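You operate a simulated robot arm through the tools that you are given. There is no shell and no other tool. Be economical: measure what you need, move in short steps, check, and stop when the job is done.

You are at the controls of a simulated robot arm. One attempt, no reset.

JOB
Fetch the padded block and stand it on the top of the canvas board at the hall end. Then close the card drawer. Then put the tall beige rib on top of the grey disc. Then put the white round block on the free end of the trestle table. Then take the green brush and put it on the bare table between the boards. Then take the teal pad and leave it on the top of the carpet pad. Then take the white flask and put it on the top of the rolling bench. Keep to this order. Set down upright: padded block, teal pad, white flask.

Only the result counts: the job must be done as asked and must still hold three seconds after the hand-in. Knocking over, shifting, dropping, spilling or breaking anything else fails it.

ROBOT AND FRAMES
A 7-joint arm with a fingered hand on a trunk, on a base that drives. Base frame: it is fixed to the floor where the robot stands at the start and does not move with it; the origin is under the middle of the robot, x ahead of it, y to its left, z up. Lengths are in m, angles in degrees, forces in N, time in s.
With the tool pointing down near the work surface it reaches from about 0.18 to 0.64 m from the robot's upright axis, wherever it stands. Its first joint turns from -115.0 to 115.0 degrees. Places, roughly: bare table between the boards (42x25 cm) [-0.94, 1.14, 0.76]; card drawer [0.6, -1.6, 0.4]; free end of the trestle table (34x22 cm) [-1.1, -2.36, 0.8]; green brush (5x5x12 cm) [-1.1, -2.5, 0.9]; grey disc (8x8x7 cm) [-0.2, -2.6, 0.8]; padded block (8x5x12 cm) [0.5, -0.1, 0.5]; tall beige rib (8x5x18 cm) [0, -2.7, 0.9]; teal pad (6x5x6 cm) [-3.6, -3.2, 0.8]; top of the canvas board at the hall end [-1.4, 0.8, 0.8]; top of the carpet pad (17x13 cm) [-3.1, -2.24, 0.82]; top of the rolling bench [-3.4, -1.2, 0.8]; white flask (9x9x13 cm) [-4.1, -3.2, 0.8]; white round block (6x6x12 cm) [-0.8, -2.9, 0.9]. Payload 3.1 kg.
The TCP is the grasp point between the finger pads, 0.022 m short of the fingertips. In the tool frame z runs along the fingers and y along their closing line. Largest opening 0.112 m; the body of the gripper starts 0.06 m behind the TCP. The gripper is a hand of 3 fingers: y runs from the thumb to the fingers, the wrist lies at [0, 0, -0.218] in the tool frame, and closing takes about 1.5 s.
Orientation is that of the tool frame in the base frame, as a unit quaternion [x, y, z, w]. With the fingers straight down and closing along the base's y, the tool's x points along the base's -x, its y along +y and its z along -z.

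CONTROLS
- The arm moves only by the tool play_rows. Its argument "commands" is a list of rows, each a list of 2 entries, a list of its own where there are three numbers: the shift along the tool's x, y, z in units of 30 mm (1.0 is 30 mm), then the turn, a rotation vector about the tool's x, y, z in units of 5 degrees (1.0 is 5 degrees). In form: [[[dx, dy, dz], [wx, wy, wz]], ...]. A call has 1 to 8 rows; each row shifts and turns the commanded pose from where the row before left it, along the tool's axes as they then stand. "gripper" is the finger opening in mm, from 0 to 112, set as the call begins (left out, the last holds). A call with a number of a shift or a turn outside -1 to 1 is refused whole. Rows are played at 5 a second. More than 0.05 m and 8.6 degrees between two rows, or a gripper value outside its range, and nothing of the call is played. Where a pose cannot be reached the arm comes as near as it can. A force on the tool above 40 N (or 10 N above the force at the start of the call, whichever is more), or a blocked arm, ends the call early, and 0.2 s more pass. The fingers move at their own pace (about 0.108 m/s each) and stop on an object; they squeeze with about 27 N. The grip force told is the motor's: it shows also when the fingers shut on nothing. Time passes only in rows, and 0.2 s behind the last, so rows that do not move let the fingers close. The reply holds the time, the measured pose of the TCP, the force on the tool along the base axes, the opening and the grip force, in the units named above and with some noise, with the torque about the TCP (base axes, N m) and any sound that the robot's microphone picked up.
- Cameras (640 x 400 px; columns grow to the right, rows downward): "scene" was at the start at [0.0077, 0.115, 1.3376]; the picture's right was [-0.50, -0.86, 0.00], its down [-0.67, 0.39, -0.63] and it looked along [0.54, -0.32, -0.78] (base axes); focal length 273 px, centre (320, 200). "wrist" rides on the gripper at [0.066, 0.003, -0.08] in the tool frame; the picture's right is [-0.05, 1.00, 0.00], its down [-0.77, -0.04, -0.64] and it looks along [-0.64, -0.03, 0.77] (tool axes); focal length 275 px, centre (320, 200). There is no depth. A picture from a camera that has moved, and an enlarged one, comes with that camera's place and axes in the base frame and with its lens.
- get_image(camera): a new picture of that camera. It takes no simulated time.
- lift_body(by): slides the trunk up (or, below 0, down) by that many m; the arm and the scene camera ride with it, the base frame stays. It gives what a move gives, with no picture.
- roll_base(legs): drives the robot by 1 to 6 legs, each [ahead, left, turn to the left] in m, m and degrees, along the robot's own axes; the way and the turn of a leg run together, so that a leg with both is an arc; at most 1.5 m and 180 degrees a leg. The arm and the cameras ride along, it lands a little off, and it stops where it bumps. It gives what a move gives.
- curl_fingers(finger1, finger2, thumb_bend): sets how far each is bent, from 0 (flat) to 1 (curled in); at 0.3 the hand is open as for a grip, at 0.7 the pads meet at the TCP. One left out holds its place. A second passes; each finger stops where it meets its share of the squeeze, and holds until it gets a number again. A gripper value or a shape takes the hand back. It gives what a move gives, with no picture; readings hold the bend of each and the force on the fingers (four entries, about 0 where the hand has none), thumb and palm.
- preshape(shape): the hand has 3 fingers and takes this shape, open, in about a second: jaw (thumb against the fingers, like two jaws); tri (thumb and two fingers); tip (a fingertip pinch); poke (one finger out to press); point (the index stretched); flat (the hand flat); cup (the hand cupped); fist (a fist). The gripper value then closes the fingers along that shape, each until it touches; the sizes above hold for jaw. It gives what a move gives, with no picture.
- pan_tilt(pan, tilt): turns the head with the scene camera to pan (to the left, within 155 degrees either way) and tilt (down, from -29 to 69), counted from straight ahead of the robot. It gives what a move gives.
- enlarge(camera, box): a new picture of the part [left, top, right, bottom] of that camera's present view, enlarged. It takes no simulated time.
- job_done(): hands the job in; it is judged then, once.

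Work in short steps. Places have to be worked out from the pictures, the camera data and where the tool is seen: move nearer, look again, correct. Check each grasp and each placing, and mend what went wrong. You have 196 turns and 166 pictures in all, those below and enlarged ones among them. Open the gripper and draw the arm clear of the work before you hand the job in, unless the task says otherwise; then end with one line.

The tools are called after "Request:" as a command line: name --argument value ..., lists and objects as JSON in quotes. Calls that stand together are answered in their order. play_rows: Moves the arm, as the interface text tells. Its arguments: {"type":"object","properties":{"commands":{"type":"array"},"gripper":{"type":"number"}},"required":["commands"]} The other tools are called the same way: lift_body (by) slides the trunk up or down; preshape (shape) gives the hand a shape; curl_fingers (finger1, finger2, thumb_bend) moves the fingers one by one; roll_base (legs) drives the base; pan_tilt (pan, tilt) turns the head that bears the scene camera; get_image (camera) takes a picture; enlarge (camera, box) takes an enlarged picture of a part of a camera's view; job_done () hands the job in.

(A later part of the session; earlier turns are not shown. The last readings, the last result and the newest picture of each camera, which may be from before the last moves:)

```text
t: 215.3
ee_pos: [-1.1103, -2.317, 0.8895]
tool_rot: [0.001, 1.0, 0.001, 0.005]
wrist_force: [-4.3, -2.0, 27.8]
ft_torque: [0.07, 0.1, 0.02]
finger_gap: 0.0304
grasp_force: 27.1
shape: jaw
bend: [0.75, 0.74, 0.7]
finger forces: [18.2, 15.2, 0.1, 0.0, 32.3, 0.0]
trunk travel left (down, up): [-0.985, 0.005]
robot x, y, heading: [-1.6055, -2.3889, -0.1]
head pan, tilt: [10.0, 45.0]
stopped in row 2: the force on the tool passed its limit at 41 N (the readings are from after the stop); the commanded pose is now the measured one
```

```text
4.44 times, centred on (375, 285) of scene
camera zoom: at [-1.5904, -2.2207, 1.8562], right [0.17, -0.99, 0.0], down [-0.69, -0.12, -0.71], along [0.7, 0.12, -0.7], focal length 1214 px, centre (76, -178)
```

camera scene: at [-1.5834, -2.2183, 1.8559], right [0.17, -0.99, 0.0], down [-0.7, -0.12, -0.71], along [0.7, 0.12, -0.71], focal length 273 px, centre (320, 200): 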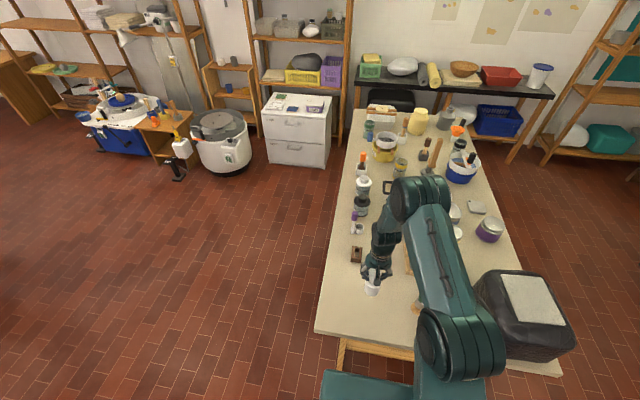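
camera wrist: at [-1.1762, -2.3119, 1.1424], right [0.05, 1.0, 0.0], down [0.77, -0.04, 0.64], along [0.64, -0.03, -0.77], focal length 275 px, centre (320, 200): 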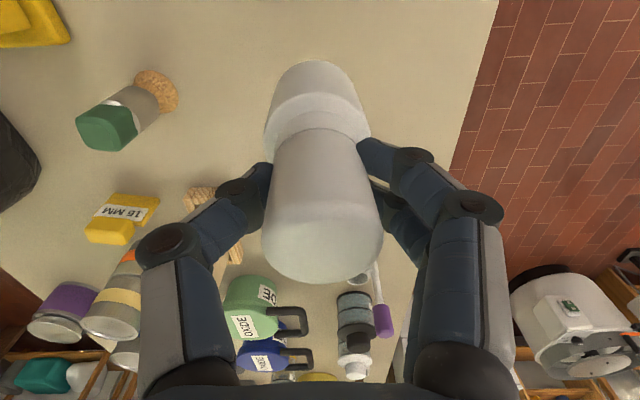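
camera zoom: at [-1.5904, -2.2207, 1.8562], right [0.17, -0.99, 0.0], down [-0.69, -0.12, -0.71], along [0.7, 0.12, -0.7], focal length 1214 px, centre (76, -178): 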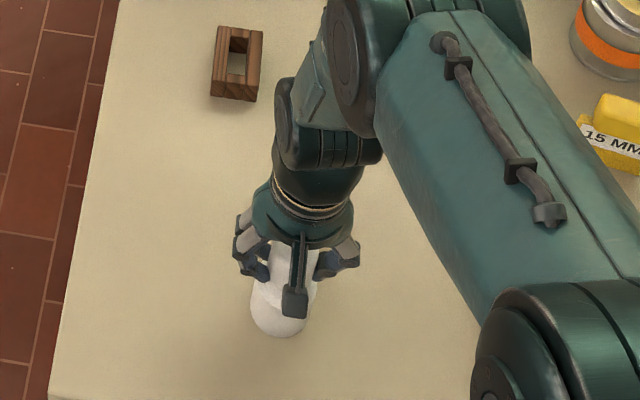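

Contact. I ease up ~3 mm, open, and withdraw.

Request:
play_rows --commands '[[[0, 0, -0.1], [0, 0, 0]], [[0, 0, 0], [0, 0, 0]]]'

Request:
play_rows --commands '[[[0, 0, 0], [0, 0, 0]], [[0, 0, 0], [0, 0, 0]], [[0, 0, 0], [0, 0, 0]], [[0, 0, 0], [0, 0, 0]]]' --gripper 85

Request:
play_rows --commands '[[[0, 0, -0.5], [0, 0, 0]], [[0, 0, -1], [0, 0, 0]], [[0, 0, -1], [0, 0, 0]], [[0, 0, -1], [0, 0, 0]], [[0, 0, -1], [0, 0, 0]], [[0, 0, -1], [0, 0, 0]], [[0, 0, 0], [0, 0, 0]]]'

Request:
get_image --camera "wrist"

Request:
enlarge --camera "scene" --box '[310, 220, 570, 380]'

```text
t: 215.9
ee_pos: [-1.1091, -2.3165, 0.8915]
tool_rot: [0.0, 1.0, 0.0, 0.004]
wrist_force: [-1.9, -0.9, 10.2]
ft_torque: [0.12, 0.07, 0.03]
finger_gap: 0.0301
grasp_force: 27.3
shape: jaw
bend: [0.75, 0.74, 0.7]
finger forces: [15.5, 12.4, 0.0, 0.0, 26.5, 0.1]
trunk travel left (down, up): [-0.985, 0.005]
robot x, y, heading: [-1.6067, -2.3887, 0.2]
head pan, tilt: [10.0, 45.0]
```

```text
t: 216.9
ee_pos: [-1.1074, -2.3163, 0.8921]
tool_rot: [0.001, 1.0, -0.001, 0.003]
wrist_force: [0.7, -0.4, -0.6]
ft_torque: [0.0, 0.0, -0.01]
finger_gap: 0.0851
grasp_force: 0.1
shape: jaw
bend: [0.63, 0.63, 0.59]
finger forces: [0.0, 0.1, 0.1, 0.1, 0.0, 0.0]
trunk travel left (down, up): [-0.985, 0.005]
robot x, y, heading: [-1.6046, -2.3876, 0.0]
head pan, tilt: [10.0, 45.0]
```

```text
t: 218.5
ee_pos: [-1.1095, -2.3164, 1.0581]
tool_rot: [0.001, 1.0, 0.0, 0.002]
wrist_force: [0.7, 0.4, -0.1]
ft_torque: [0.04, 0.02, 0.03]
finger_gap: 0.0845
grasp_force: 0.0
shape: jaw
bend: [0.63, 0.63, 0.59]
finger forces: [0.1, 0.0, 0.1, 0.1, 0.0, 0.0]
trunk travel left (down, up): [-0.985, 0.005]
robot x, y, heading: [-1.6084, -2.3883, -0.0]
head pan, tilt: [10.0, 45.0]
```

```text
88 pictures are left
camera wrist: at [-1.1761, -2.3139, 1.1374], right [0.05, 1.0, 0.0], down [0.77, -0.04, 0.64], along [0.64, -0.03, -0.77], focal length 275 px, centre (320, 200)
```

wrist: 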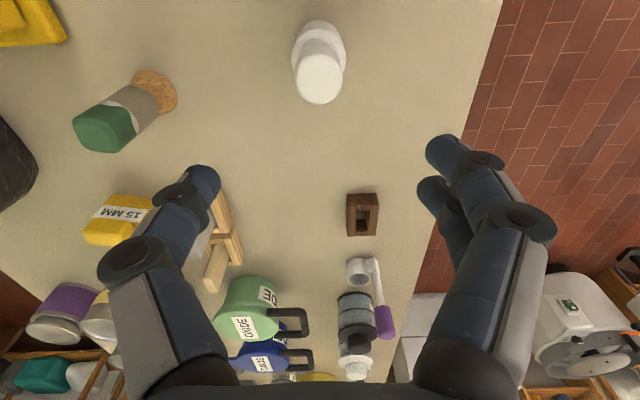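

```text
2.46 times, centred on (440, 300) of scene
camera zoom: at [-1.5832, -2.2193, 1.856], right [0.17, -0.99, 0.0], down [-0.7, -0.12, -0.71], along [0.7, 0.12, -0.71], focal length 672 px, centre (25, -46)
```

zoom: 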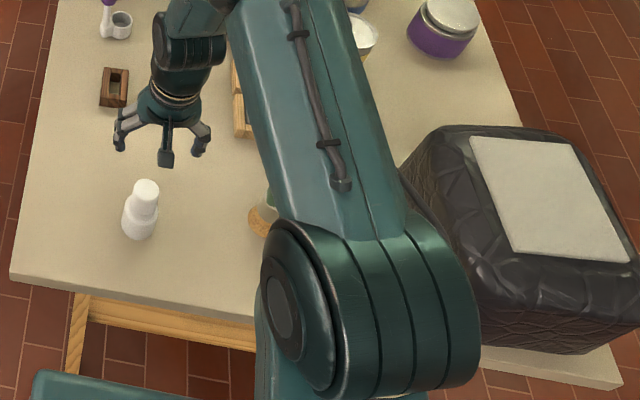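

White block stands on the free end. Next the green brush at ≈(-1.08,-2.507); I move above it.

Request:
play_rows --commands '[[[-0.16, -1, 0], [0, 0, 0]], [[-0.16, -1, 0], [0, 0, 0]], [[-0.16, -1, 0], [0, 0, 0]], [[-0.16, -1, 0], [0, 0, 0]], [[-0.16, -1, 0], [0, 0, 0]], [[-0.16, -1, 0], [0, 0, 0]], [[0, -0.35, 0.5], [0, 0, 0]], [[0, 0, 0.5], [0, 0, 0]]]' --gripper 85

Request:
get_image --camera "wrist"

Request:
get_image --camera "scene"

```text
t: 220.3
ee_pos: [-1.08, -2.5064, 1.0263]
tool_rot: [0.001, 1.0, 0.0, 0.004]
wrist_force: [0.3, -0.4, 0.5]
ft_torque: [-0.02, -0.01, 0.0]
finger_gap: 0.0849
grasp_force: 0.1
shape: jaw
bend: [0.63, 0.63, 0.59]
finger forces: [0.0, 0.1, 0.0, 0.0, 0.1, 0.1]
trunk travel left (down, up): [-0.985, 0.005]
robot x, y, heading: [-1.6077, -2.3844, -0.2]
head pan, tilt: [10.0, 45.0]
```

```text
86 pictures are left
camera wrist: at [-1.1467, -2.5044, 1.1066], right [0.05, 1.0, 0.0], down [0.77, -0.04, 0.64], along [0.64, -0.03, -0.77], focal length 275 px, centre (320, 200)
```

wrist: 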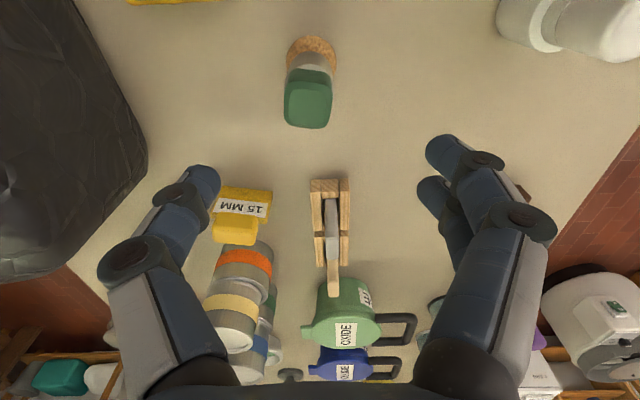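

```text
85 pictures are left
camera scene: at [-1.5832, -2.2191, 1.856], right [0.17, -0.99, 0.0], down [-0.7, -0.12, -0.71], along [0.7, 0.12, -0.71], focal length 273 px, centre (320, 200)
```

scene: 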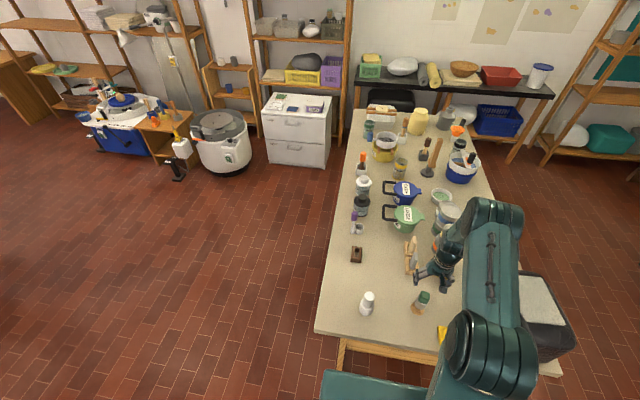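

Top centre is ≈(-1.078,-2.515). I shift 8 mm, descend to z≈0.895 and close.

Request:
play_rows --commands '[[[-0.05, -0.28, 0.9], [0, 0, 0]], [[0, 0, 0.9], [0, 0, 0]], [[0, 0, 0.9], [0, 0, 0]], [[0, 0, 0.9], [0, 0, 0]], [[0, 0, 0.8], [0, 0, 0]], [[0, 0, 0], [0, 0, 0]]]'

Request:
get_image --camera "wrist"

Request:
play_rows --commands '[[[0, 0, 0], [0, 0, 0]], [[0, 0, 0], [0, 0, 0]], [[0, 0, 0], [0, 0, 0]], [[0, 0, 0], [0, 0, 0]], [[0, 0, 0], [0, 0, 0]], [[0, 0, 0], [0, 0, 0]]]' --gripper 0

Request:
get_image --camera "wrist"

```text
t: 221.7
ee_pos: [-1.0778, -2.5153, 0.896]
tool_rot: [0.001, 1.0, 0.0, 0.004]
wrist_force: [0.0, -0.3, -0.3]
ft_torque: [0.01, -0.02, -0.02]
finger_gap: 0.085
grasp_force: 0.1
shape: jaw
bend: [0.63, 0.63, 0.59]
finger forces: [0.0, 0.0, 0.0, 0.1, 0.1, 0.0]
trunk travel left (down, up): [-0.985, 0.005]
robot x, y, heading: [-1.6052, -2.3913, -0.2]
head pan, tilt: [10.0, 45.0]
```

```text
84 pictures are left
camera wrist: at [-1.1448, -2.5124, 0.9757], right [0.05, 1.0, 0.0], down [0.77, -0.04, 0.64], along [0.64, -0.03, -0.77], focal length 275 px, centre (320, 200)
```

wrist: 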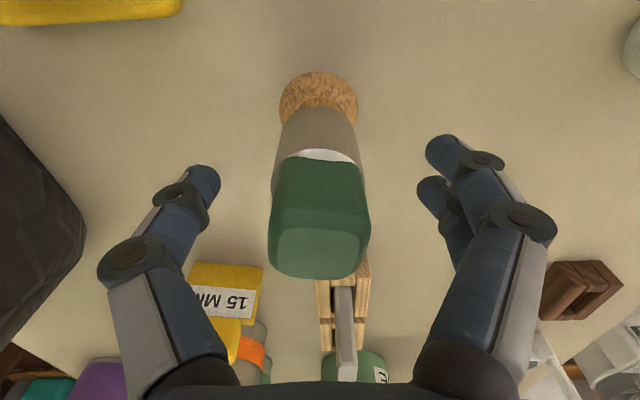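

```text
t: 223.1
ee_pos: [-1.0784, -2.5148, 0.8961]
tool_rot: [0.0, 1.0, 0.0, 0.003]
wrist_force: [0.7, -0.1, 0.4]
ft_torque: [0.0, -0.02, 0.01]
finger_gap: 0.0306
grasp_force: 27.3
shape: jaw
bend: [0.73, 0.74, 0.7]
finger forces: [11.0, 13.0, 0.0, 0.0, 22.7, 0.1]
trunk travel left (down, up): [-0.985, 0.005]
robot x, y, heading: [-1.609, -2.3879, 0.1]
head pan, tilt: [10.0, 45.0]
```

```text
83 pictures are left
camera wrist: at [-1.1447, -2.5122, 0.9757], right [0.05, 1.0, 0.0], down [0.77, -0.04, 0.64], along [0.64, -0.03, -0.77], focal length 275 px, centre (320, 200)
```

wrist: 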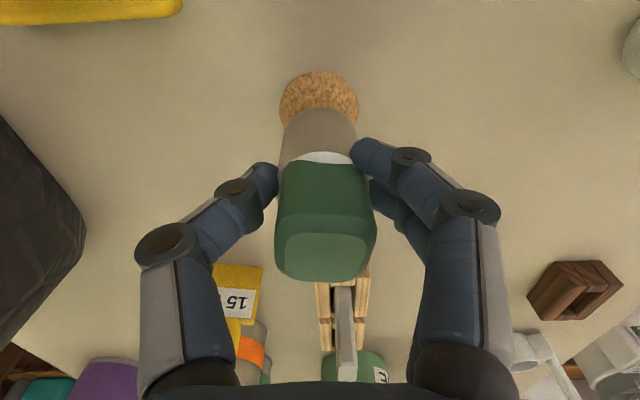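

Gripped at 31 mm. I lift 0.17 m and check.

Request:
play_rows --commands '[[[0, 0, -0.5], [0, 0, 0]], [[0, 0, -1], [0, 0, 0]], [[0, 0, -1], [0, 0, 0]], [[0, 0, -1], [0, 0, 0]], [[0, 0, -1], [0, 0, 0]], [[0, 0, -1], [0, 0, 0]], [[0, 0, -0.5], [0, 0, 0]]]'

Request:
get_image --camera "wrist"

```text
t: 224.7
ee_pos: [-1.0796, -2.5155, 1.0762]
tool_rot: [0.0, 1.0, 0.0, 0.004]
wrist_force: [-0.5, -0.2, -0.7]
ft_torque: [0.02, 0.02, 0.02]
finger_gap: 0.0305
grasp_force: 27.0
shape: jaw
bend: [0.73, 0.74, 0.7]
finger forces: [11.1, 12.8, 0.0, 0.0, 22.6, 0.0]
trunk travel left (down, up): [-0.985, 0.005]
robot x, y, heading: [-1.6048, -2.3868, -0.1]
head pan, tilt: [10.0, 45.0]
```

```text
82 pictures are left
camera wrist: at [-1.1454, -2.5126, 1.1554], right [0.05, 1.0, 0.0], down [0.77, -0.04, 0.64], along [0.64, -0.03, -0.77], focal length 275 px, centre (320, 200)
```

wrist: 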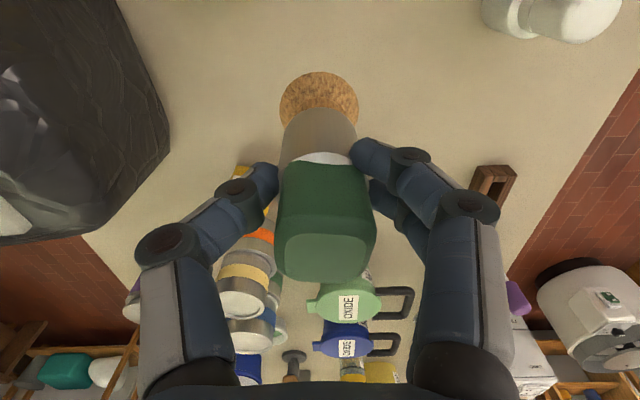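

Brush held. I drive round to the east side of the big table, between the boards.

Request:
roll_base --legs '[[-0.42, 0, 0], [0, 0, 90], [1.45, -0.85, 0], [0.4, -0.9, 0], [1.5, 0, 0], [0, 0, 90]]'

Request:
pan_tilt --pan 10 --tilt 45

Request:
get_image --camera "scene"

Request:
get_image --camera "wrist"

```text
refused: leg 3 is longer than a leg can be; nothing moved
```

```text
t: 225.3
ee_pos: [-1.0786, -2.5169, 1.0748]
tool_rot: [0.0, 1.0, 0.0, 0.004]
wrist_force: [0.5, 0.0, -1.4]
ft_torque: [-0.01, 0.01, -0.01]
finger_gap: 0.0306
grasp_force: 26.6
shape: jaw
bend: [0.73, 0.74, 0.7]
finger forces: [11.1, 12.8, 0.0, 0.0, 22.7, 0.1]
trunk travel left (down, up): [-0.985, 0.005]
robot x, y, heading: [-1.6032, -2.388, 0.0]
head pan, tilt: [10.0, 45.0]
```

```text
81 pictures are left
camera scene: at [-1.5837, -2.2196, 1.856], right [0.17, -0.99, 0.0], down [-0.7, -0.12, -0.71], along [0.7, 0.12, -0.71], focal length 273 px, centre (320, 200)
```

scene: 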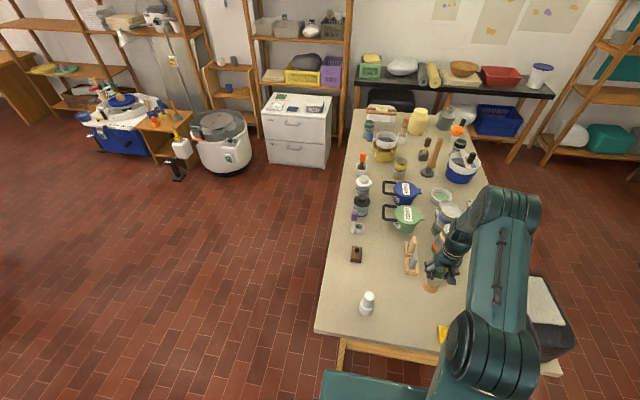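

```text
80 pictures are left
camera wrist: at [-1.1451, -2.5126, 1.155], right [0.05, 1.0, 0.0], down [0.77, -0.04, 0.64], along [0.64, -0.03, -0.77], focal length 275 px, centre (320, 200)
```

wrist: 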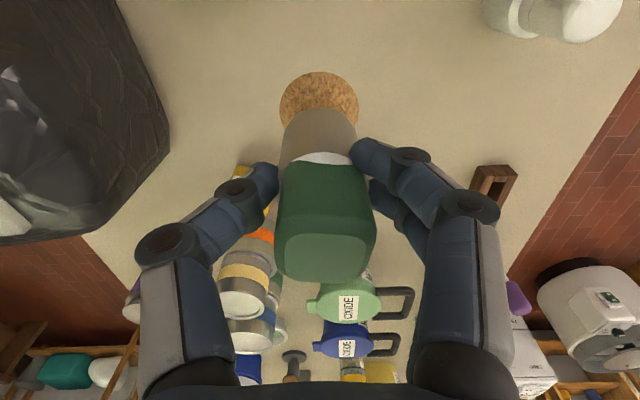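

One leg was too long; I split it up.

Request:
roll_base --legs '[[-0.42, 0, 0], [0, 0, 90], [1.2, -0.85, 0], [0.65, -0.9, 0], [1.5, 0, 0], [0, 0, 90]]'

Request:
get_image --camera "scene"

Request:
get_image --camera "wrist"

```text
t: 254.8
ee_pos: [-0.85, 1.1172, 1.0756]
tool_rot: [1.0, 0.01, -0.003, 0.0]
wrist_force: [0.0, -0.4, -0.6]
ft_torque: [-0.02, -0.02, -0.01]
finger_gap: 0.03
grasp_force: 26.7
shape: jaw
bend: [0.73, 0.74, 0.7]
finger forces: [9.7, 12.6, 0.0, 0.0, 22.4, 0.0]
trunk travel left (down, up): [-0.985, 0.005]
robot x, y, heading: [-0.3196, 0.9991, -178.8]
head pan, tilt: [10.0, 45.0]
```

```text
79 pictures are left
camera scene: at [-0.3348, 0.8329, 1.856], right [-0.19, 0.98, 0.0], down [0.69, 0.14, -0.71], along [-0.69, -0.14, -0.71], focal length 273 px, centre (320, 200)
```

scene: 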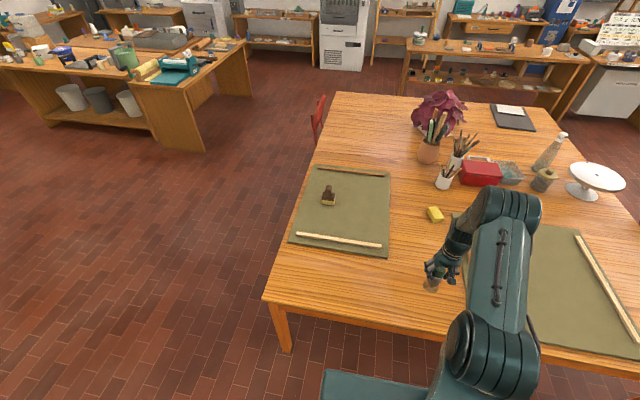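

```text
78 pictures are left
camera wrist: at [-0.7826, 1.1157, 1.1551], right [-0.03, -1.0, 0.0], down [-0.77, 0.02, 0.64], along [-0.64, 0.02, -0.77], focal length 275 px, centre (320, 200)
```

wrist: 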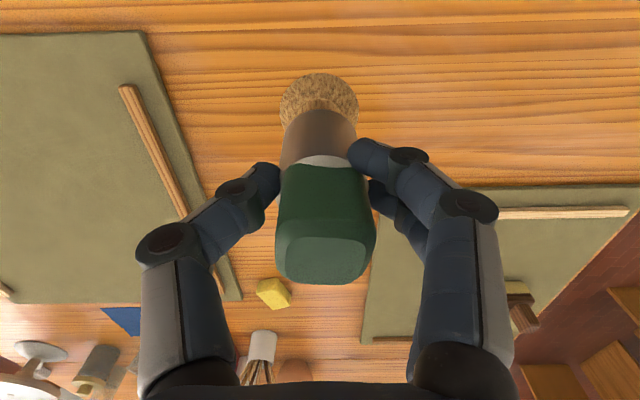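

The gap spans y≈1.01..1.33. I move to (-0.94,1.14) and lower the trunk to just above the table.

Request:
play_rows --commands '[[[-1, -0.25, 0], [0, 0, 0]], [[-1, -0.25, 0], [0, 0, 0]], [[-1, -0.25, 0], [0, 0, 0]], [[0, 0, 0], [0, 0, 0]]]'

Request:
lift_body --by -0.19

Request:
enlarge --camera "scene" --box '[370, 180, 530, 320]'

```text
t: 255.8
ee_pos: [-0.9401, 1.1375, 1.0769]
tool_rot: [1.0, 0.009, -0.002, 0.0]
wrist_force: [0.2, 0.1, -0.5]
ft_torque: [0.0, -0.02, -0.02]
finger_gap: 0.0299
grasp_force: 27.0
shape: jaw
bend: [0.74, 0.74, 0.7]
finger forces: [10.1, 12.5, 0.0, 0.0, 22.4, 0.0]
trunk travel left (down, up): [-0.985, 0.005]
robot x, y, heading: [-0.3192, 0.9991, -179.1]
head pan, tilt: [10.0, 45.0]
```

```text
t: 257.9
ee_pos: [-0.9388, 1.1376, 0.8865]
tool_rot: [1.0, 0.01, -0.004, 0.0]
wrist_force: [0.5, 0.3, 0.0]
ft_torque: [0.02, 0.05, 0.02]
finger_gap: 0.0299
grasp_force: 26.6
shape: jaw
bend: [0.74, 0.74, 0.7]
finger forces: [10.1, 12.7, 0.0, 0.0, 22.5, 0.0]
trunk travel left (down, up): [-0.795, 0.195]
robot x, y, heading: [-0.316, 0.9999, -179.0]
head pan, tilt: [10.0, 45.0]
```

```text
2.86 times, centred on (450, 250) of scene
camera zoom: at [-0.3347, 0.8328, 1.666], right [-0.19, 0.98, 0.0], down [0.69, 0.14, -0.71], along [-0.69, -0.14, -0.71], focal length 780 px, centre (-51, 57)
```

zoom: 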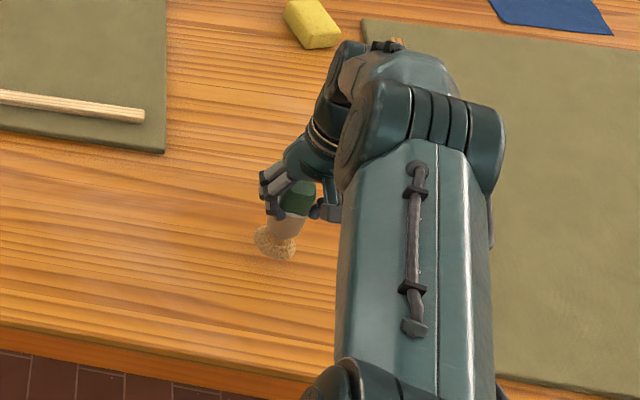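

Request:
play_rows --commands '[[[0, 0, 0.3], [0, 0, 0]], [[0, 0, 0.3], [0, 0, 0]], [[0, 0, 0], [0, 0, 0]]]'

Request:
play_rows --commands '[[[0, 0, 0.15], [0, 0, 0]], [[0, 0, 0], [0, 0, 0]]]'

Request:
play_rows --commands '[[[0, 0, 0.12], [0, 0, 0]], [[0, 0, 0], [0, 0, 0]]]'

Request:
play_rows --commands '[[[0, 0, 0.12], [0, 0, 0]], [[0, 0, 0], [0, 0, 0]]]'

Request:
play_rows --commands '[[[0, 0, 0.12], [0, 0, 0]], [[0, 0, 0], [0, 0, 0]]]'

```text
t: 258.7
ee_pos: [-0.9392, 1.138, 0.8686]
tool_rot: [1.0, 0.009, -0.004, 0.0]
wrist_force: [-0.8, 0.0, -1.4]
ft_torque: [0.02, 0.01, 0.01]
finger_gap: 0.0296
grasp_force: 27.0
shape: jaw
bend: [0.74, 0.74, 0.7]
finger forces: [10.1, 12.6, 0.0, 0.0, 22.3, 0.0]
trunk travel left (down, up): [-0.795, 0.195]
robot x, y, heading: [-0.3222, 1.0008, -179.0]
head pan, tilt: [10.0, 45.0]
```

```text
t: 259.3
ee_pos: [-0.9406, 1.138, 0.8637]
tool_rot: [1.0, 0.009, -0.003, 0.0]
wrist_force: [0.0, -0.5, -0.1]
ft_torque: [-0.04, 0.01, -0.01]
finger_gap: 0.0299
grasp_force: 26.6
shape: jaw
bend: [0.74, 0.74, 0.7]
finger forces: [10.2, 12.6, 0.0, 0.1, 22.3, 0.0]
trunk travel left (down, up): [-0.795, 0.195]
robot x, y, heading: [-0.3178, 0.9971, -178.9]
head pan, tilt: [10.0, 45.0]
```

```text
t: 259.9
ee_pos: [-0.9397, 1.1374, 0.8605]
tool_rot: [1.0, 0.01, -0.003, 0.0]
wrist_force: [-0.9, 0.1, -0.7]
ft_torque: [0.02, -0.04, 0.01]
finger_gap: 0.0299
grasp_force: 27.2
shape: jaw
bend: [0.74, 0.74, 0.7]
finger forces: [10.2, 12.6, 0.0, 0.0, 22.4, 0.0]
trunk travel left (down, up): [-0.795, 0.195]
robot x, y, heading: [-0.3196, 0.9971, -178.9]
head pan, tilt: [10.0, 45.0]
```

```text
t: 260.5
ee_pos: [-0.9399, 1.1376, 0.8563]
tool_rot: [1.0, 0.009, -0.004, -0.001]
wrist_force: [-0.3, 0.9, -0.8]
ft_torque: [0.01, 0.02, 0.02]
finger_gap: 0.03
grasp_force: 26.7
shape: jaw
bend: [0.74, 0.74, 0.7]
finger forces: [10.3, 12.6, 0.0, 0.1, 22.2, 0.1]
trunk travel left (down, up): [-0.795, 0.195]
robot x, y, heading: [-0.3177, 1.0006, -178.9]
head pan, tilt: [10.0, 45.0]
```

```text
t: 261.1
ee_pos: [-0.9402, 1.1376, 0.8522]
tool_rot: [1.0, 0.01, -0.004, 0.0]
wrist_force: [0.0, -0.1, -0.2]
ft_torque: [-0.02, 0.0, 0.0]
finger_gap: 0.0297
grasp_force: 27.2
shape: jaw
bend: [0.74, 0.74, 0.7]
finger forces: [10.2, 12.6, 0.0, 0.0, 22.3, 0.1]
trunk travel left (down, up): [-0.795, 0.195]
robot x, y, heading: [-0.3208, 1.0008, -179.1]
head pan, tilt: [10.0, 45.0]
```

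Request:
enlarge --camera "scene" --box '[410, 220, 490, 280]'

Request:
play_rows --commands '[[[0, 0, 0.12], [0, 0, 0]], [[0, 0, 0], [0, 0, 0]]]'

Request:
play_rows --commands '[[[0, 0, 0.12], [0, 0, 0]], [[0, 0, 0], [0, 0, 0]]]'

Request:
play_rows --commands '[[[0, 0, 0.1], [0, 0, 0]], [[0, 0, 0], [0, 0, 0]]]'

```text
6.67 times, centred on (450, 250) of scene
camera zoom: at [-0.3347, 0.8328, 1.666], right [-0.19, 0.98, 0.0], down [0.69, 0.14, -0.71], along [-0.69, -0.14, -0.71], focal length 1821 px, centre (-547, -133)
```

zoom: 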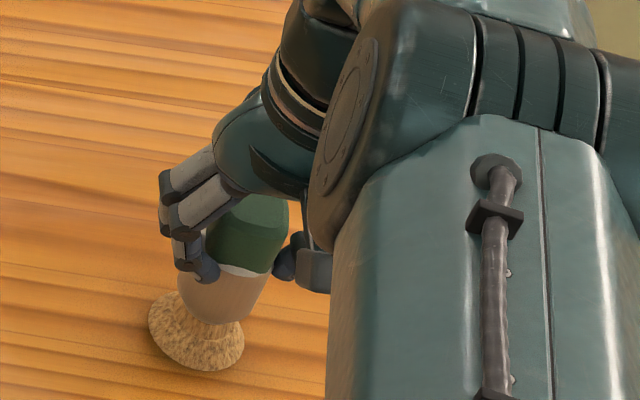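

```text
t: 261.7
ee_pos: [-0.9383, 1.1375, 0.8503]
tool_rot: [1.0, 0.01, -0.002, 0.0]
wrist_force: [0.3, 0.6, -1.1]
ft_torque: [0.0, 0.0, 0.01]
finger_gap: 0.0296
grasp_force: 27.0
shape: jaw
bend: [0.74, 0.74, 0.7]
finger forces: [10.3, 12.6, 0.0, 0.0, 22.3, 0.0]
trunk travel left (down, up): [-0.795, 0.195]
robot x, y, heading: [-0.3193, 0.997, -178.8]
head pan, tilt: [10.0, 45.0]
```

```text
t: 262.3
ee_pos: [-0.9396, 1.1384, 0.8466]
tool_rot: [1.0, 0.01, -0.004, 0.0]
wrist_force: [0.7, 0.9, -1.3]
ft_torque: [-0.01, 0.0, -0.02]
finger_gap: 0.0301
grasp_force: 26.8
shape: jaw
bend: [0.74, 0.74, 0.7]
finger forces: [10.3, 12.6, 0.0, 0.0, 22.2, 0.0]
trunk travel left (down, up): [-0.795, 0.195]
robot x, y, heading: [-0.3197, 1.0024, -179.1]
head pan, tilt: [10.0, 45.0]
```

```text
t: 262.9
ee_pos: [-0.9397, 1.1382, 0.8443]
tool_rot: [1.0, 0.01, -0.004, 0.0]
wrist_force: [1.8, 0.8, 6.9]
ft_torque: [-0.02, 0.02, 0.03]
finger_gap: 0.0299
grasp_force: 27.1
shape: jaw
bend: [0.74, 0.74, 0.7]
finger forces: [11.5, 13.4, 0.1, 0.1, 24.8, 0.0]
trunk travel left (down, up): [-0.795, 0.195]
robot x, y, heading: [-0.32, 0.995, -179.0]
head pan, tilt: [10.0, 45.0]
```

Light contact. I open to 85 mm and withdraw.

Request:
play_rows --commands '[[[0, 0, 0], [0, 0, 0]], [[0, 0, 0], [0, 0, 0]], [[0, 0, 0], [0, 0, 0]], [[0, 0, 0], [0, 0, 0]]]' --gripper 85

Request:
play_rows --commands '[[[0, 0, -0.5], [0, 0, 0]], [[0, 0, -1], [0, 0, 0]], [[0, 0, -1], [0, 0, 0]], [[0, 0, -1], [0, 0, 0]], [[0, 0, -1], [0, 0, 0]], [[0, 0, -1], [0, 0, 0]], [[0, 0, 0], [0, 0, 0]]]'

Request:
get_image --camera "wrist"

Request:
get_image --camera "scene"

```text
t: 263.9
ee_pos: [-0.94, 1.1374, 0.843]
tool_rot: [1.0, 0.01, -0.004, 0.0]
wrist_force: [0.2, -0.4, 0.5]
ft_torque: [0.0, 0.02, -0.01]
finger_gap: 0.0848
grasp_force: 0.0
shape: jaw
bend: [0.63, 0.63, 0.59]
finger forces: [0.0, 0.0, 0.0, 0.0, 0.0, 0.0]
trunk travel left (down, up): [-0.795, 0.195]
robot x, y, heading: [-0.3181, 1.0028, -178.6]
head pan, tilt: [10.0, 45.0]
```

```text
t: 265.5
ee_pos: [-0.938, 1.1386, 1.0086]
tool_rot: [1.0, 0.009, -0.003, 0.0]
wrist_force: [0.2, -0.5, -1.0]
ft_torque: [0.03, 0.0, 0.0]
finger_gap: 0.0849
grasp_force: 0.0
shape: jaw
bend: [0.63, 0.63, 0.59]
finger forces: [0.0, 0.0, 0.1, 0.1, 0.1, 0.0]
trunk travel left (down, up): [-0.795, 0.195]
robot x, y, heading: [-0.3233, 0.9973, -178.9]
head pan, tilt: [10.0, 45.0]
```

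```text
75 pictures are left
camera wrist: at [-0.8718, 1.1362, 1.089], right [-0.03, -1.0, 0.0], down [-0.77, 0.02, 0.64], along [-0.64, 0.02, -0.77], focal length 275 px, centre (320, 200)
```

wrist: 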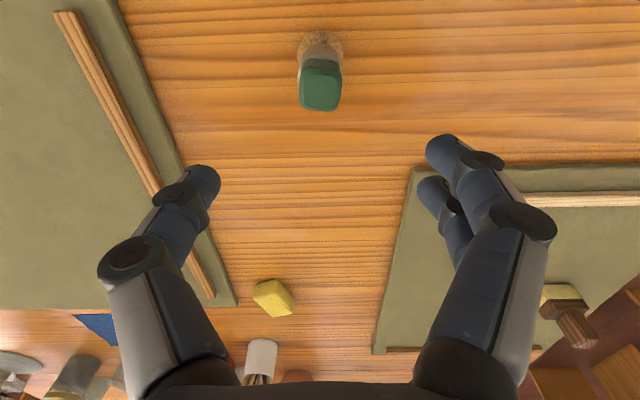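

```text
74 pictures are left
camera scene: at [-0.3351, 0.8329, 1.666], right [-0.19, 0.98, 0.0], down [0.69, 0.14, -0.71], along [-0.69, -0.14, -0.71], focal length 273 px, centre (320, 200)
```

scene: 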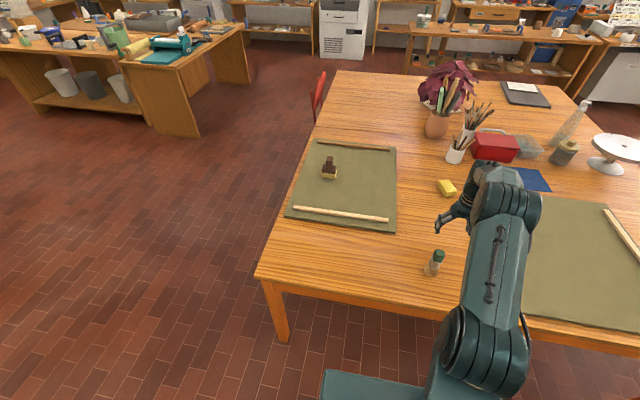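

Green brush stands between the boards. Next the teal pad; I drive toward the western benches and survey.

Request:
play_rows --commands '[[[1, 0, -0.3], [0, 0, 0]], [[1, 0, -0.3], [0, 0, 0]], [[1, 0, 0], [0, 0, 0]], [[1, 0, 0], [0, 0, 0]], [[1, 0, 0], [0, 0, 0]]]' --gripper 112

Request:
roll_base --legs '[[-0.15, 0, 0], [0, 1.5, 0], [1.4, 0.5, 0], [0, 0.8, 0]]'

Request:
pan_tilt --pan 30 --tilt 30

Request:
get_image --camera "scene"

```text
t: 266.7
ee_pos: [-0.7871, 1.1406, 1.0257]
tool_rot: [1.0, 0.011, -0.005, 0.0]
wrist_force: [0.3, 0.1, -0.2]
ft_torque: [0.03, 0.02, -0.04]
finger_gap: 0.1118
grasp_force: 0.0
shape: jaw
bend: [0.3, 0.3, 0.3]
finger forces: [0.1, 0.0, 0.0, 0.0, 0.0, 0.0]
trunk travel left (down, up): [-0.795, 0.195]
robot x, y, heading: [-0.3222, 1.0003, -178.8]
head pan, tilt: [10.0, 45.0]
```

```text
t: 286.0
ee_pos: [-1.9863, -1.6871, 1.0251]
tool_rot: [1.0, 0.015, -0.004, 0.001]
wrist_force: [0.0, 0.7, -0.6]
ft_torque: [0.02, -0.01, 0.01]
finger_gap: 0.1118
grasp_force: 0.1
shape: jaw
bend: [0.3, 0.3, 0.3]
finger forces: [0.1, 0.1, 0.0, 0.0, 0.0, 0.1]
trunk travel left (down, up): [-0.795, 0.195]
robot x, y, heading: [-1.5195, -1.8218, -178.3]
head pan, tilt: [10.0, 45.0]
```

```text
t: 286.8
ee_pos: [-1.9857, -1.6878, 1.0245]
tool_rot: [1.0, 0.016, -0.004, 0.0]
wrist_force: [-0.3, 0.1, -0.3]
ft_torque: [0.07, 0.0, 0.02]
finger_gap: 0.112
grasp_force: 0.1
shape: jaw
bend: [0.3, 0.3, 0.3]
finger forces: [0.0, 0.0, 0.0, 0.1, 0.0, 0.1]
trunk travel left (down, up): [-0.795, 0.195]
robot x, y, heading: [-1.5157, -1.826, -178.1]
head pan, tilt: [30.0, 30.0]
```

```text
73 pictures are left
camera scene: at [-1.5258, -2.0228, 1.6886], right [-0.52, 0.85, 0.0], down [0.43, 0.26, -0.87], along [-0.74, -0.45, -0.5], focal length 273 px, centre (320, 200)
```

scene: 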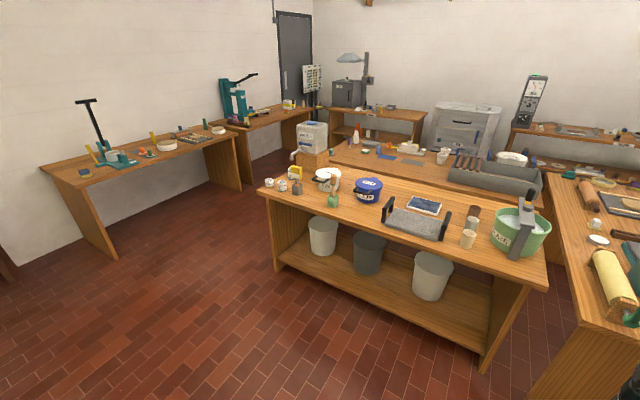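

Request:
enlarge --camera "scene" --box '[250, 100, 450, 230]'

Request:
enlarge --camera "scene" --box '[350, 150, 550, 280]'

```text
3.08 times, centred on (350, 165) of scene
camera zoom: at [-1.5258, -2.0228, 1.6886], right [-0.52, 0.85, 0.0], down [0.43, 0.26, -0.87], along [-0.74, -0.45, -0.5], focal length 840 px, centre (228, 308)
```

zoom: 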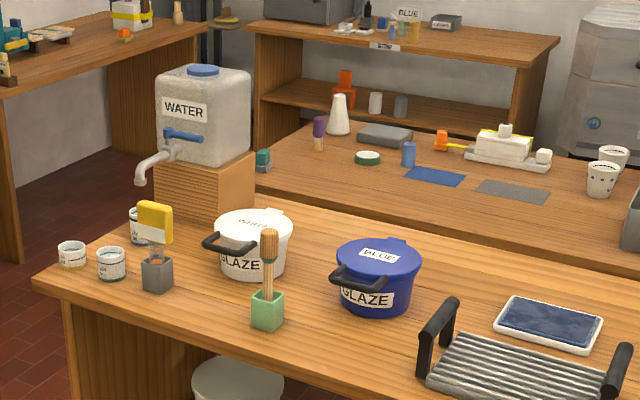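

```text
3.08 times, centred on (450, 215) of scene
camera zoom: at [-1.5258, -2.0228, 1.6886], right [-0.52, 0.85, 0.0], down [0.43, 0.26, -0.87], along [-0.74, -0.45, -0.5], focal length 840 px, centre (-80, 154)
```

zoom: 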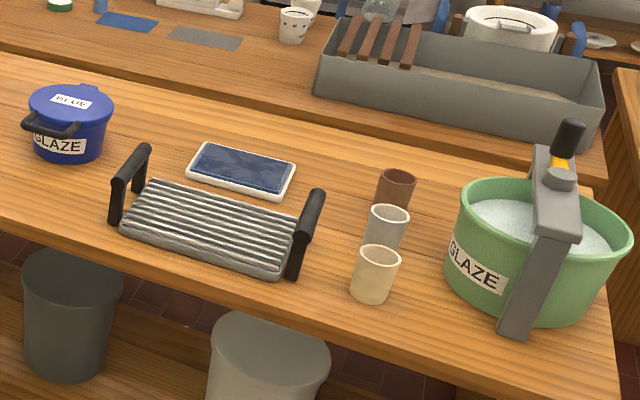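

The carpet pad is the blue pad in a white tray (≈(-3.13,-2.23)); the teal pad sits beside the water canister (≈(-3.65,-3.2)) and the flask at ≈(-4.2,-3.2). I test how far the arm reaches with the tool vertical here in free space.

Request:
play_rows --commands '[[[-1, 0, 0], [0, 0, 0]], [[-1, 0, 0], [0, 0, 0]], [[-1, 0, 0], [0, 0, 0]], [[-1, 0, 0], [0, 0, 0]], [[-1, 0, 0], [0, 0, 0]], [[-1, 0, 0], [0, 0, 0]], [[-1, 0, 0], [0, 0, 0]], [[-1, 0, 0], [0, 0, 0]]]'

```text
t: 288.6
ee_pos: [-2.1685, -1.6985, 1.0238]
tool_rot: [1.0, 0.014, -0.003, 0.0]
wrist_force: [-0.3, 0.7, 0.2]
ft_torque: [-0.02, -0.01, 0.03]
finger_gap: 0.1119
grasp_force: 0.0
shape: jaw
bend: [0.3, 0.3, 0.3]
finger forces: [0.0, 0.0, 0.2, 0.0, 0.1, 0.0]
out of reach, approached as far as the arm can: row 7, 8
trunk travel left (down, up): [-0.795, 0.195]
robot x, y, heading: [-1.5197, -1.8273, -178.3]
head pan, tilt: [30.0, 30.0]
```

Request:
play_rows --commands '[[[0, 0, 1], [0, 0, 0]], [[0, 0, 1], [0, 0, 0]], [[0, 0, 1], [0, 0, 0]], [[-1, 0, 0], [0, 0, 0]], [[-1, 0, 0], [0, 0, 0]], [[-1, 0, 0], [0, 0, 0]], [[0, 0, 0], [0, 0, 0]]]'

```text
t: 290.2
ee_pos: [-2.1677, -1.7104, 0.9373]
tool_rot: [1.0, 0.015, -0.004, 0.001]
wrist_force: [-0.2, 1.1, 0.3]
ft_torque: [-0.02, 0.01, 0.02]
finger_gap: 0.1121
grasp_force: 0.0
shape: jaw
bend: [0.3, 0.3, 0.3]
finger forces: [0.0, 0.0, 0.0, 0.0, 0.1, 0.0]
out of reach, approached as far as the arm can: row 3, 4, 5, 6
trunk travel left (down, up): [-0.795, 0.195]
robot x, y, heading: [-1.5098, -1.8273, -178.3]
head pan, tilt: [30.0, 30.0]
```

Request:
play_rows --commands '[[[0.5, 0, -1], [0, 0, 0]], [[0, 0, -1], [0, 0, 0]], [[0, 0, -1], [0, 0, 0]], [[0, 0, -1], [0, 0, 0]], [[0, 0, -1], [0, 0, 0]], [[-1, 0, 0], [0, 0, 0]], [[-1, 0, 0], [0, 0, 0]], [[-1, 0, 0], [0, 0, 0]]]'

```text
t: 292.0
ee_pos: [-2.1661, -1.712, 1.0858]
tool_rot: [1.0, 0.015, -0.002, 0.0]
wrist_force: [0.7, -0.7, -0.4]
ft_torque: [0.02, 0.02, 0.02]
finger_gap: 0.112
grasp_force: 0.1
shape: jaw
bend: [0.3, 0.3, 0.3]
finger forces: [0.0, 0.0, 0.0, 0.1, 0.1, 0.1]
out of reach, approached as far as the arm can: row 6, 7, 8
trunk travel left (down, up): [-0.795, 0.195]
robot x, y, heading: [-1.5181, -1.8277, -178.2]
head pan, tilt: [30.0, 30.0]
```

Vertical reach is about 0.66 m. Now I retract and drive round to the aisle south of the benches (y≈-3.85).

Request:
play_rows --commands '[[[1, 0, 0], [0, 0, 0]], [[1, 0, 0], [0, 0, 0]], [[1, 0, 0], [0, 0, 0]], [[1, 0, 0], [0, 0, 0]], [[1, 0, 0], [0, 0, 0]], [[1, 0, 0], [0, 0, 0]], [[1, 0, 0], [0, 0, 0]]]'

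Request:
roll_base --legs '[[0.4, 0, -1.8], [0, 1.45, 0], [0, 0.57, 0], [0.9, 0, 0]]'

Request:
pan_tilt --pan -30 --tilt 35

Request:
get_image --camera "scene"

Request:
pan_tilt --pan 30 --tilt 35

Request:
get_image --camera "scene"

```text
t: 293.6
ee_pos: [-1.9534, -1.7082, 1.085]
tool_rot: [1.0, 0.015, -0.003, 0.0]
wrist_force: [0.6, -0.2, -0.2]
ft_torque: [0.02, -0.02, 0.0]
finger_gap: 0.112
grasp_force: 0.1
shape: jaw
bend: [0.3, 0.3, 0.3]
finger forces: [0.0, 0.0, 0.1, 0.0, 0.0, 0.0]
trunk travel left (down, up): [-0.795, 0.195]
robot x, y, heading: [-1.5184, -1.8208, -178.4]
head pan, tilt: [30.0, 30.0]
```

```text
t: 310.1
ee_pos: [-3.2547, -3.7179, 1.0847]
tool_rot: [1.0, 0.002, -0.003, 0.0]
wrist_force: [0.1, 0.3, 0.2]
ft_torque: [-0.01, -0.02, -0.01]
finger_gap: 0.1119
grasp_force: 0.1
shape: jaw
bend: [0.3, 0.3, 0.3]
finger forces: [0.0, 0.1, 0.0, 0.0, 0.0, 0.1]
trunk travel left (down, up): [-0.795, 0.195]
robot x, y, heading: [-2.8177, -3.8466, -179.5]
head pan, tilt: [30.0, 30.0]
```

```text
t: 311.4
ee_pos: [-3.2549, -3.7182, 1.0853]
tool_rot: [1.0, 0.003, -0.004, 0.0]
wrist_force: [0.0, -0.4, 0.0]
ft_torque: [0.0, 0.01, 0.0]
finger_gap: 0.1117
grasp_force: 0.2
shape: jaw
bend: [0.3, 0.3, 0.3]
finger forces: [0.1, 0.0, 0.0, 0.0, 0.1, 0.0]
trunk travel left (down, up): [-0.795, 0.195]
robot x, y, heading: [-2.8166, -3.8478, -179.9]
head pan, tilt: [-30.0, 35.0]
```

```text
70 pictures are left
camera scene: at [-2.8314, -3.9551, 1.6808], right [0.5, 0.87, 0.0], down [0.5, -0.28, -0.82], along [-0.71, 0.41, -0.57], focal length 273 px, centre (320, 200)
```

scene: 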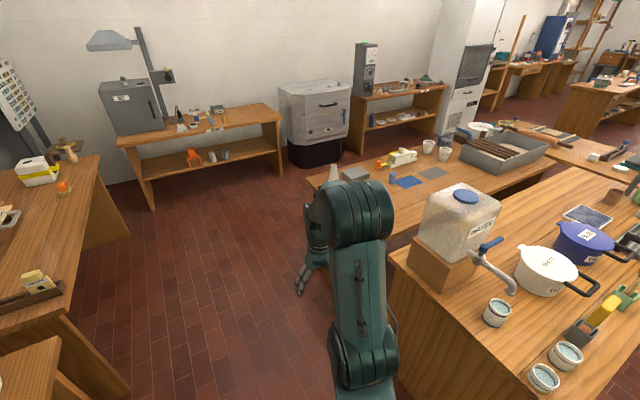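

```text
t: 312.7
ee_pos: [-3.2548, -3.7162, 1.0852]
tool_rot: [1.0, 0.002, -0.004, -0.001]
wrist_force: [0.6, -0.1, 0.0]
ft_torque: [-0.01, -0.02, -0.02]
finger_gap: 0.112
grasp_force: 0.1
shape: jaw
bend: [0.3, 0.3, 0.3]
finger forces: [0.0, 0.1, 0.0, 0.0, 0.0, 0.1]
trunk travel left (down, up): [-0.795, 0.195]
robot x, y, heading: [-2.815, -3.8468, -179.6]
head pan, tilt: [30.0, 35.0]
```

```text
69 pictures are left
camera scene: at [-2.8311, -4.0429, 1.6808], right [-0.5, 0.86, 0.0], down [0.5, 0.29, -0.82], along [-0.71, -0.41, -0.57], focal length 273 px, centre (320, 200)
```

scene: 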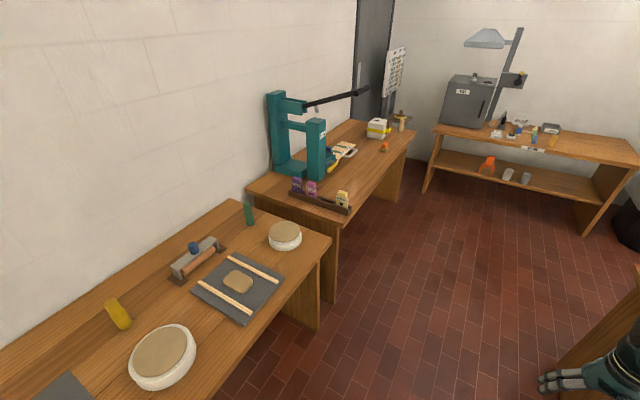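

There's ample room. I go 0.96 m further, turn to face +y, and look at the teal pad.

Request:
roll_base --legs '[[0.96, 0, 0], [0, 0, -90]]'

Request:
pan_tilt --pan 0 --tilt 45

Request:
get_image --camera "scene"

Request:
get_image --camera "wrist"

```text
t: 321.5
ee_pos: [-3.6559, -3.4115, 1.0842]
tool_rot: [0.712, -0.702, -0.003, -0.003]
wrist_force: [-0.5, -0.4, 0.6]
ft_torque: [0.0, 0.04, 0.01]
finger_gap: 0.112
grasp_force: 0.1
shape: jaw
bend: [0.3, 0.3, 0.3]
finger forces: [0.0, 0.0, 0.0, 0.0, 0.1, 0.0]
trunk travel left (down, up): [-0.795, 0.195]
robot x, y, heading: [-3.7789, -3.8485, 90.7]
head pan, tilt: [30.0, 35.0]
```

```text
t: 322.4
ee_pos: [-3.6546, -3.4127, 1.0838]
tool_rot: [0.711, -0.703, -0.003, -0.001]
wrist_force: [0.6, 0.5, 0.9]
ft_torque: [0.0, 0.01, -0.04]
finger_gap: 0.1119
grasp_force: 0.1
shape: jaw
bend: [0.3, 0.3, 0.3]
finger forces: [0.0, 0.0, 0.0, 0.0, 0.0, 0.0]
trunk travel left (down, up): [-0.795, 0.195]
robot x, y, heading: [-3.7757, -3.85, 90.7]
head pan, tilt: [0.0, 45.0]
```

```text
68 pictures are left
camera scene: at [-3.9314, -3.8298, 1.666], right [1.0, 0.01, 0.0], down [0.01, -0.71, -0.71], along [-0.01, 0.71, -0.71], focal length 273 px, centre (320, 200)
```

scene: 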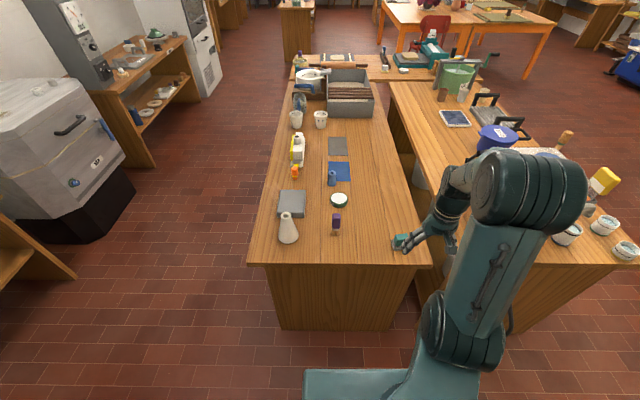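

```text
67 pictures are left
camera wrist: at [-3.6566, -3.479, 1.1647], right [-1.0, 0.03, 0.0], down [0.03, 0.77, 0.64], along [0.02, 0.64, -0.77], focal length 275 px, centre (320, 200)
```

wrist: 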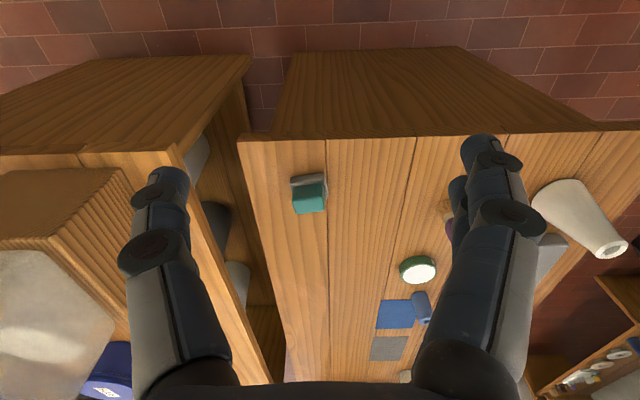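

Request:
enlarge --camera "wrist" --box '[270, 150, 350, 230]'

Request:
enlarge --camera "scene" --box '[370, 210, 470, 280]'

```text
5.00 times, centred on (310, 190) of wrist
camera zoom: at [-3.6566, -3.479, 1.1647], right [-1.0, 0.03, 0.0], down [0.03, 0.77, 0.64], along [0.02, 0.64, -0.77], focal length 1376 px, centre (370, 250)
```

zoom: 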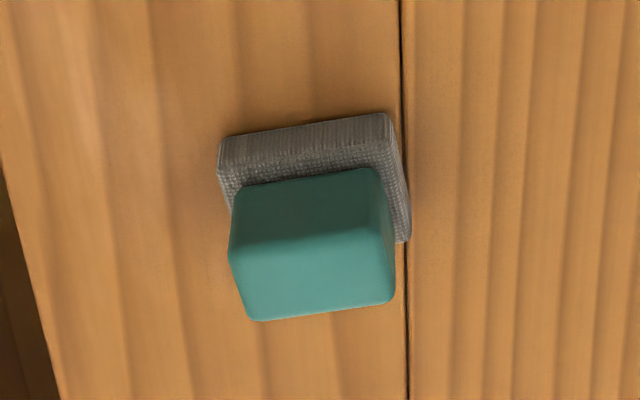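

```text
5.71 times, centred on (420, 245) of scene
camera zoom: at [-3.9314, -3.8298, 1.666], right [1.0, 0.01, 0.0], down [0.01, -0.71, -0.71], along [-0.01, 0.71, -0.71], focal length 1561 px, centre (-251, -57)
```

zoom: 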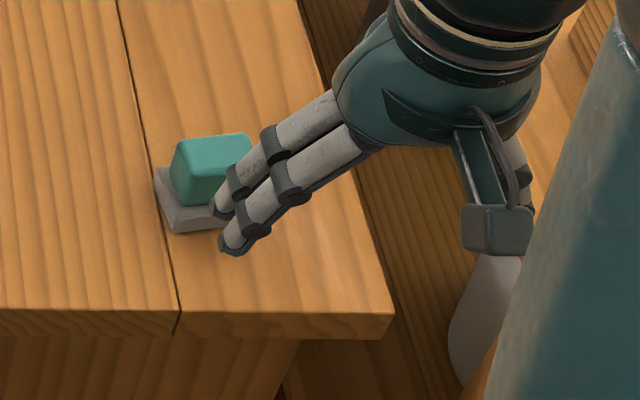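

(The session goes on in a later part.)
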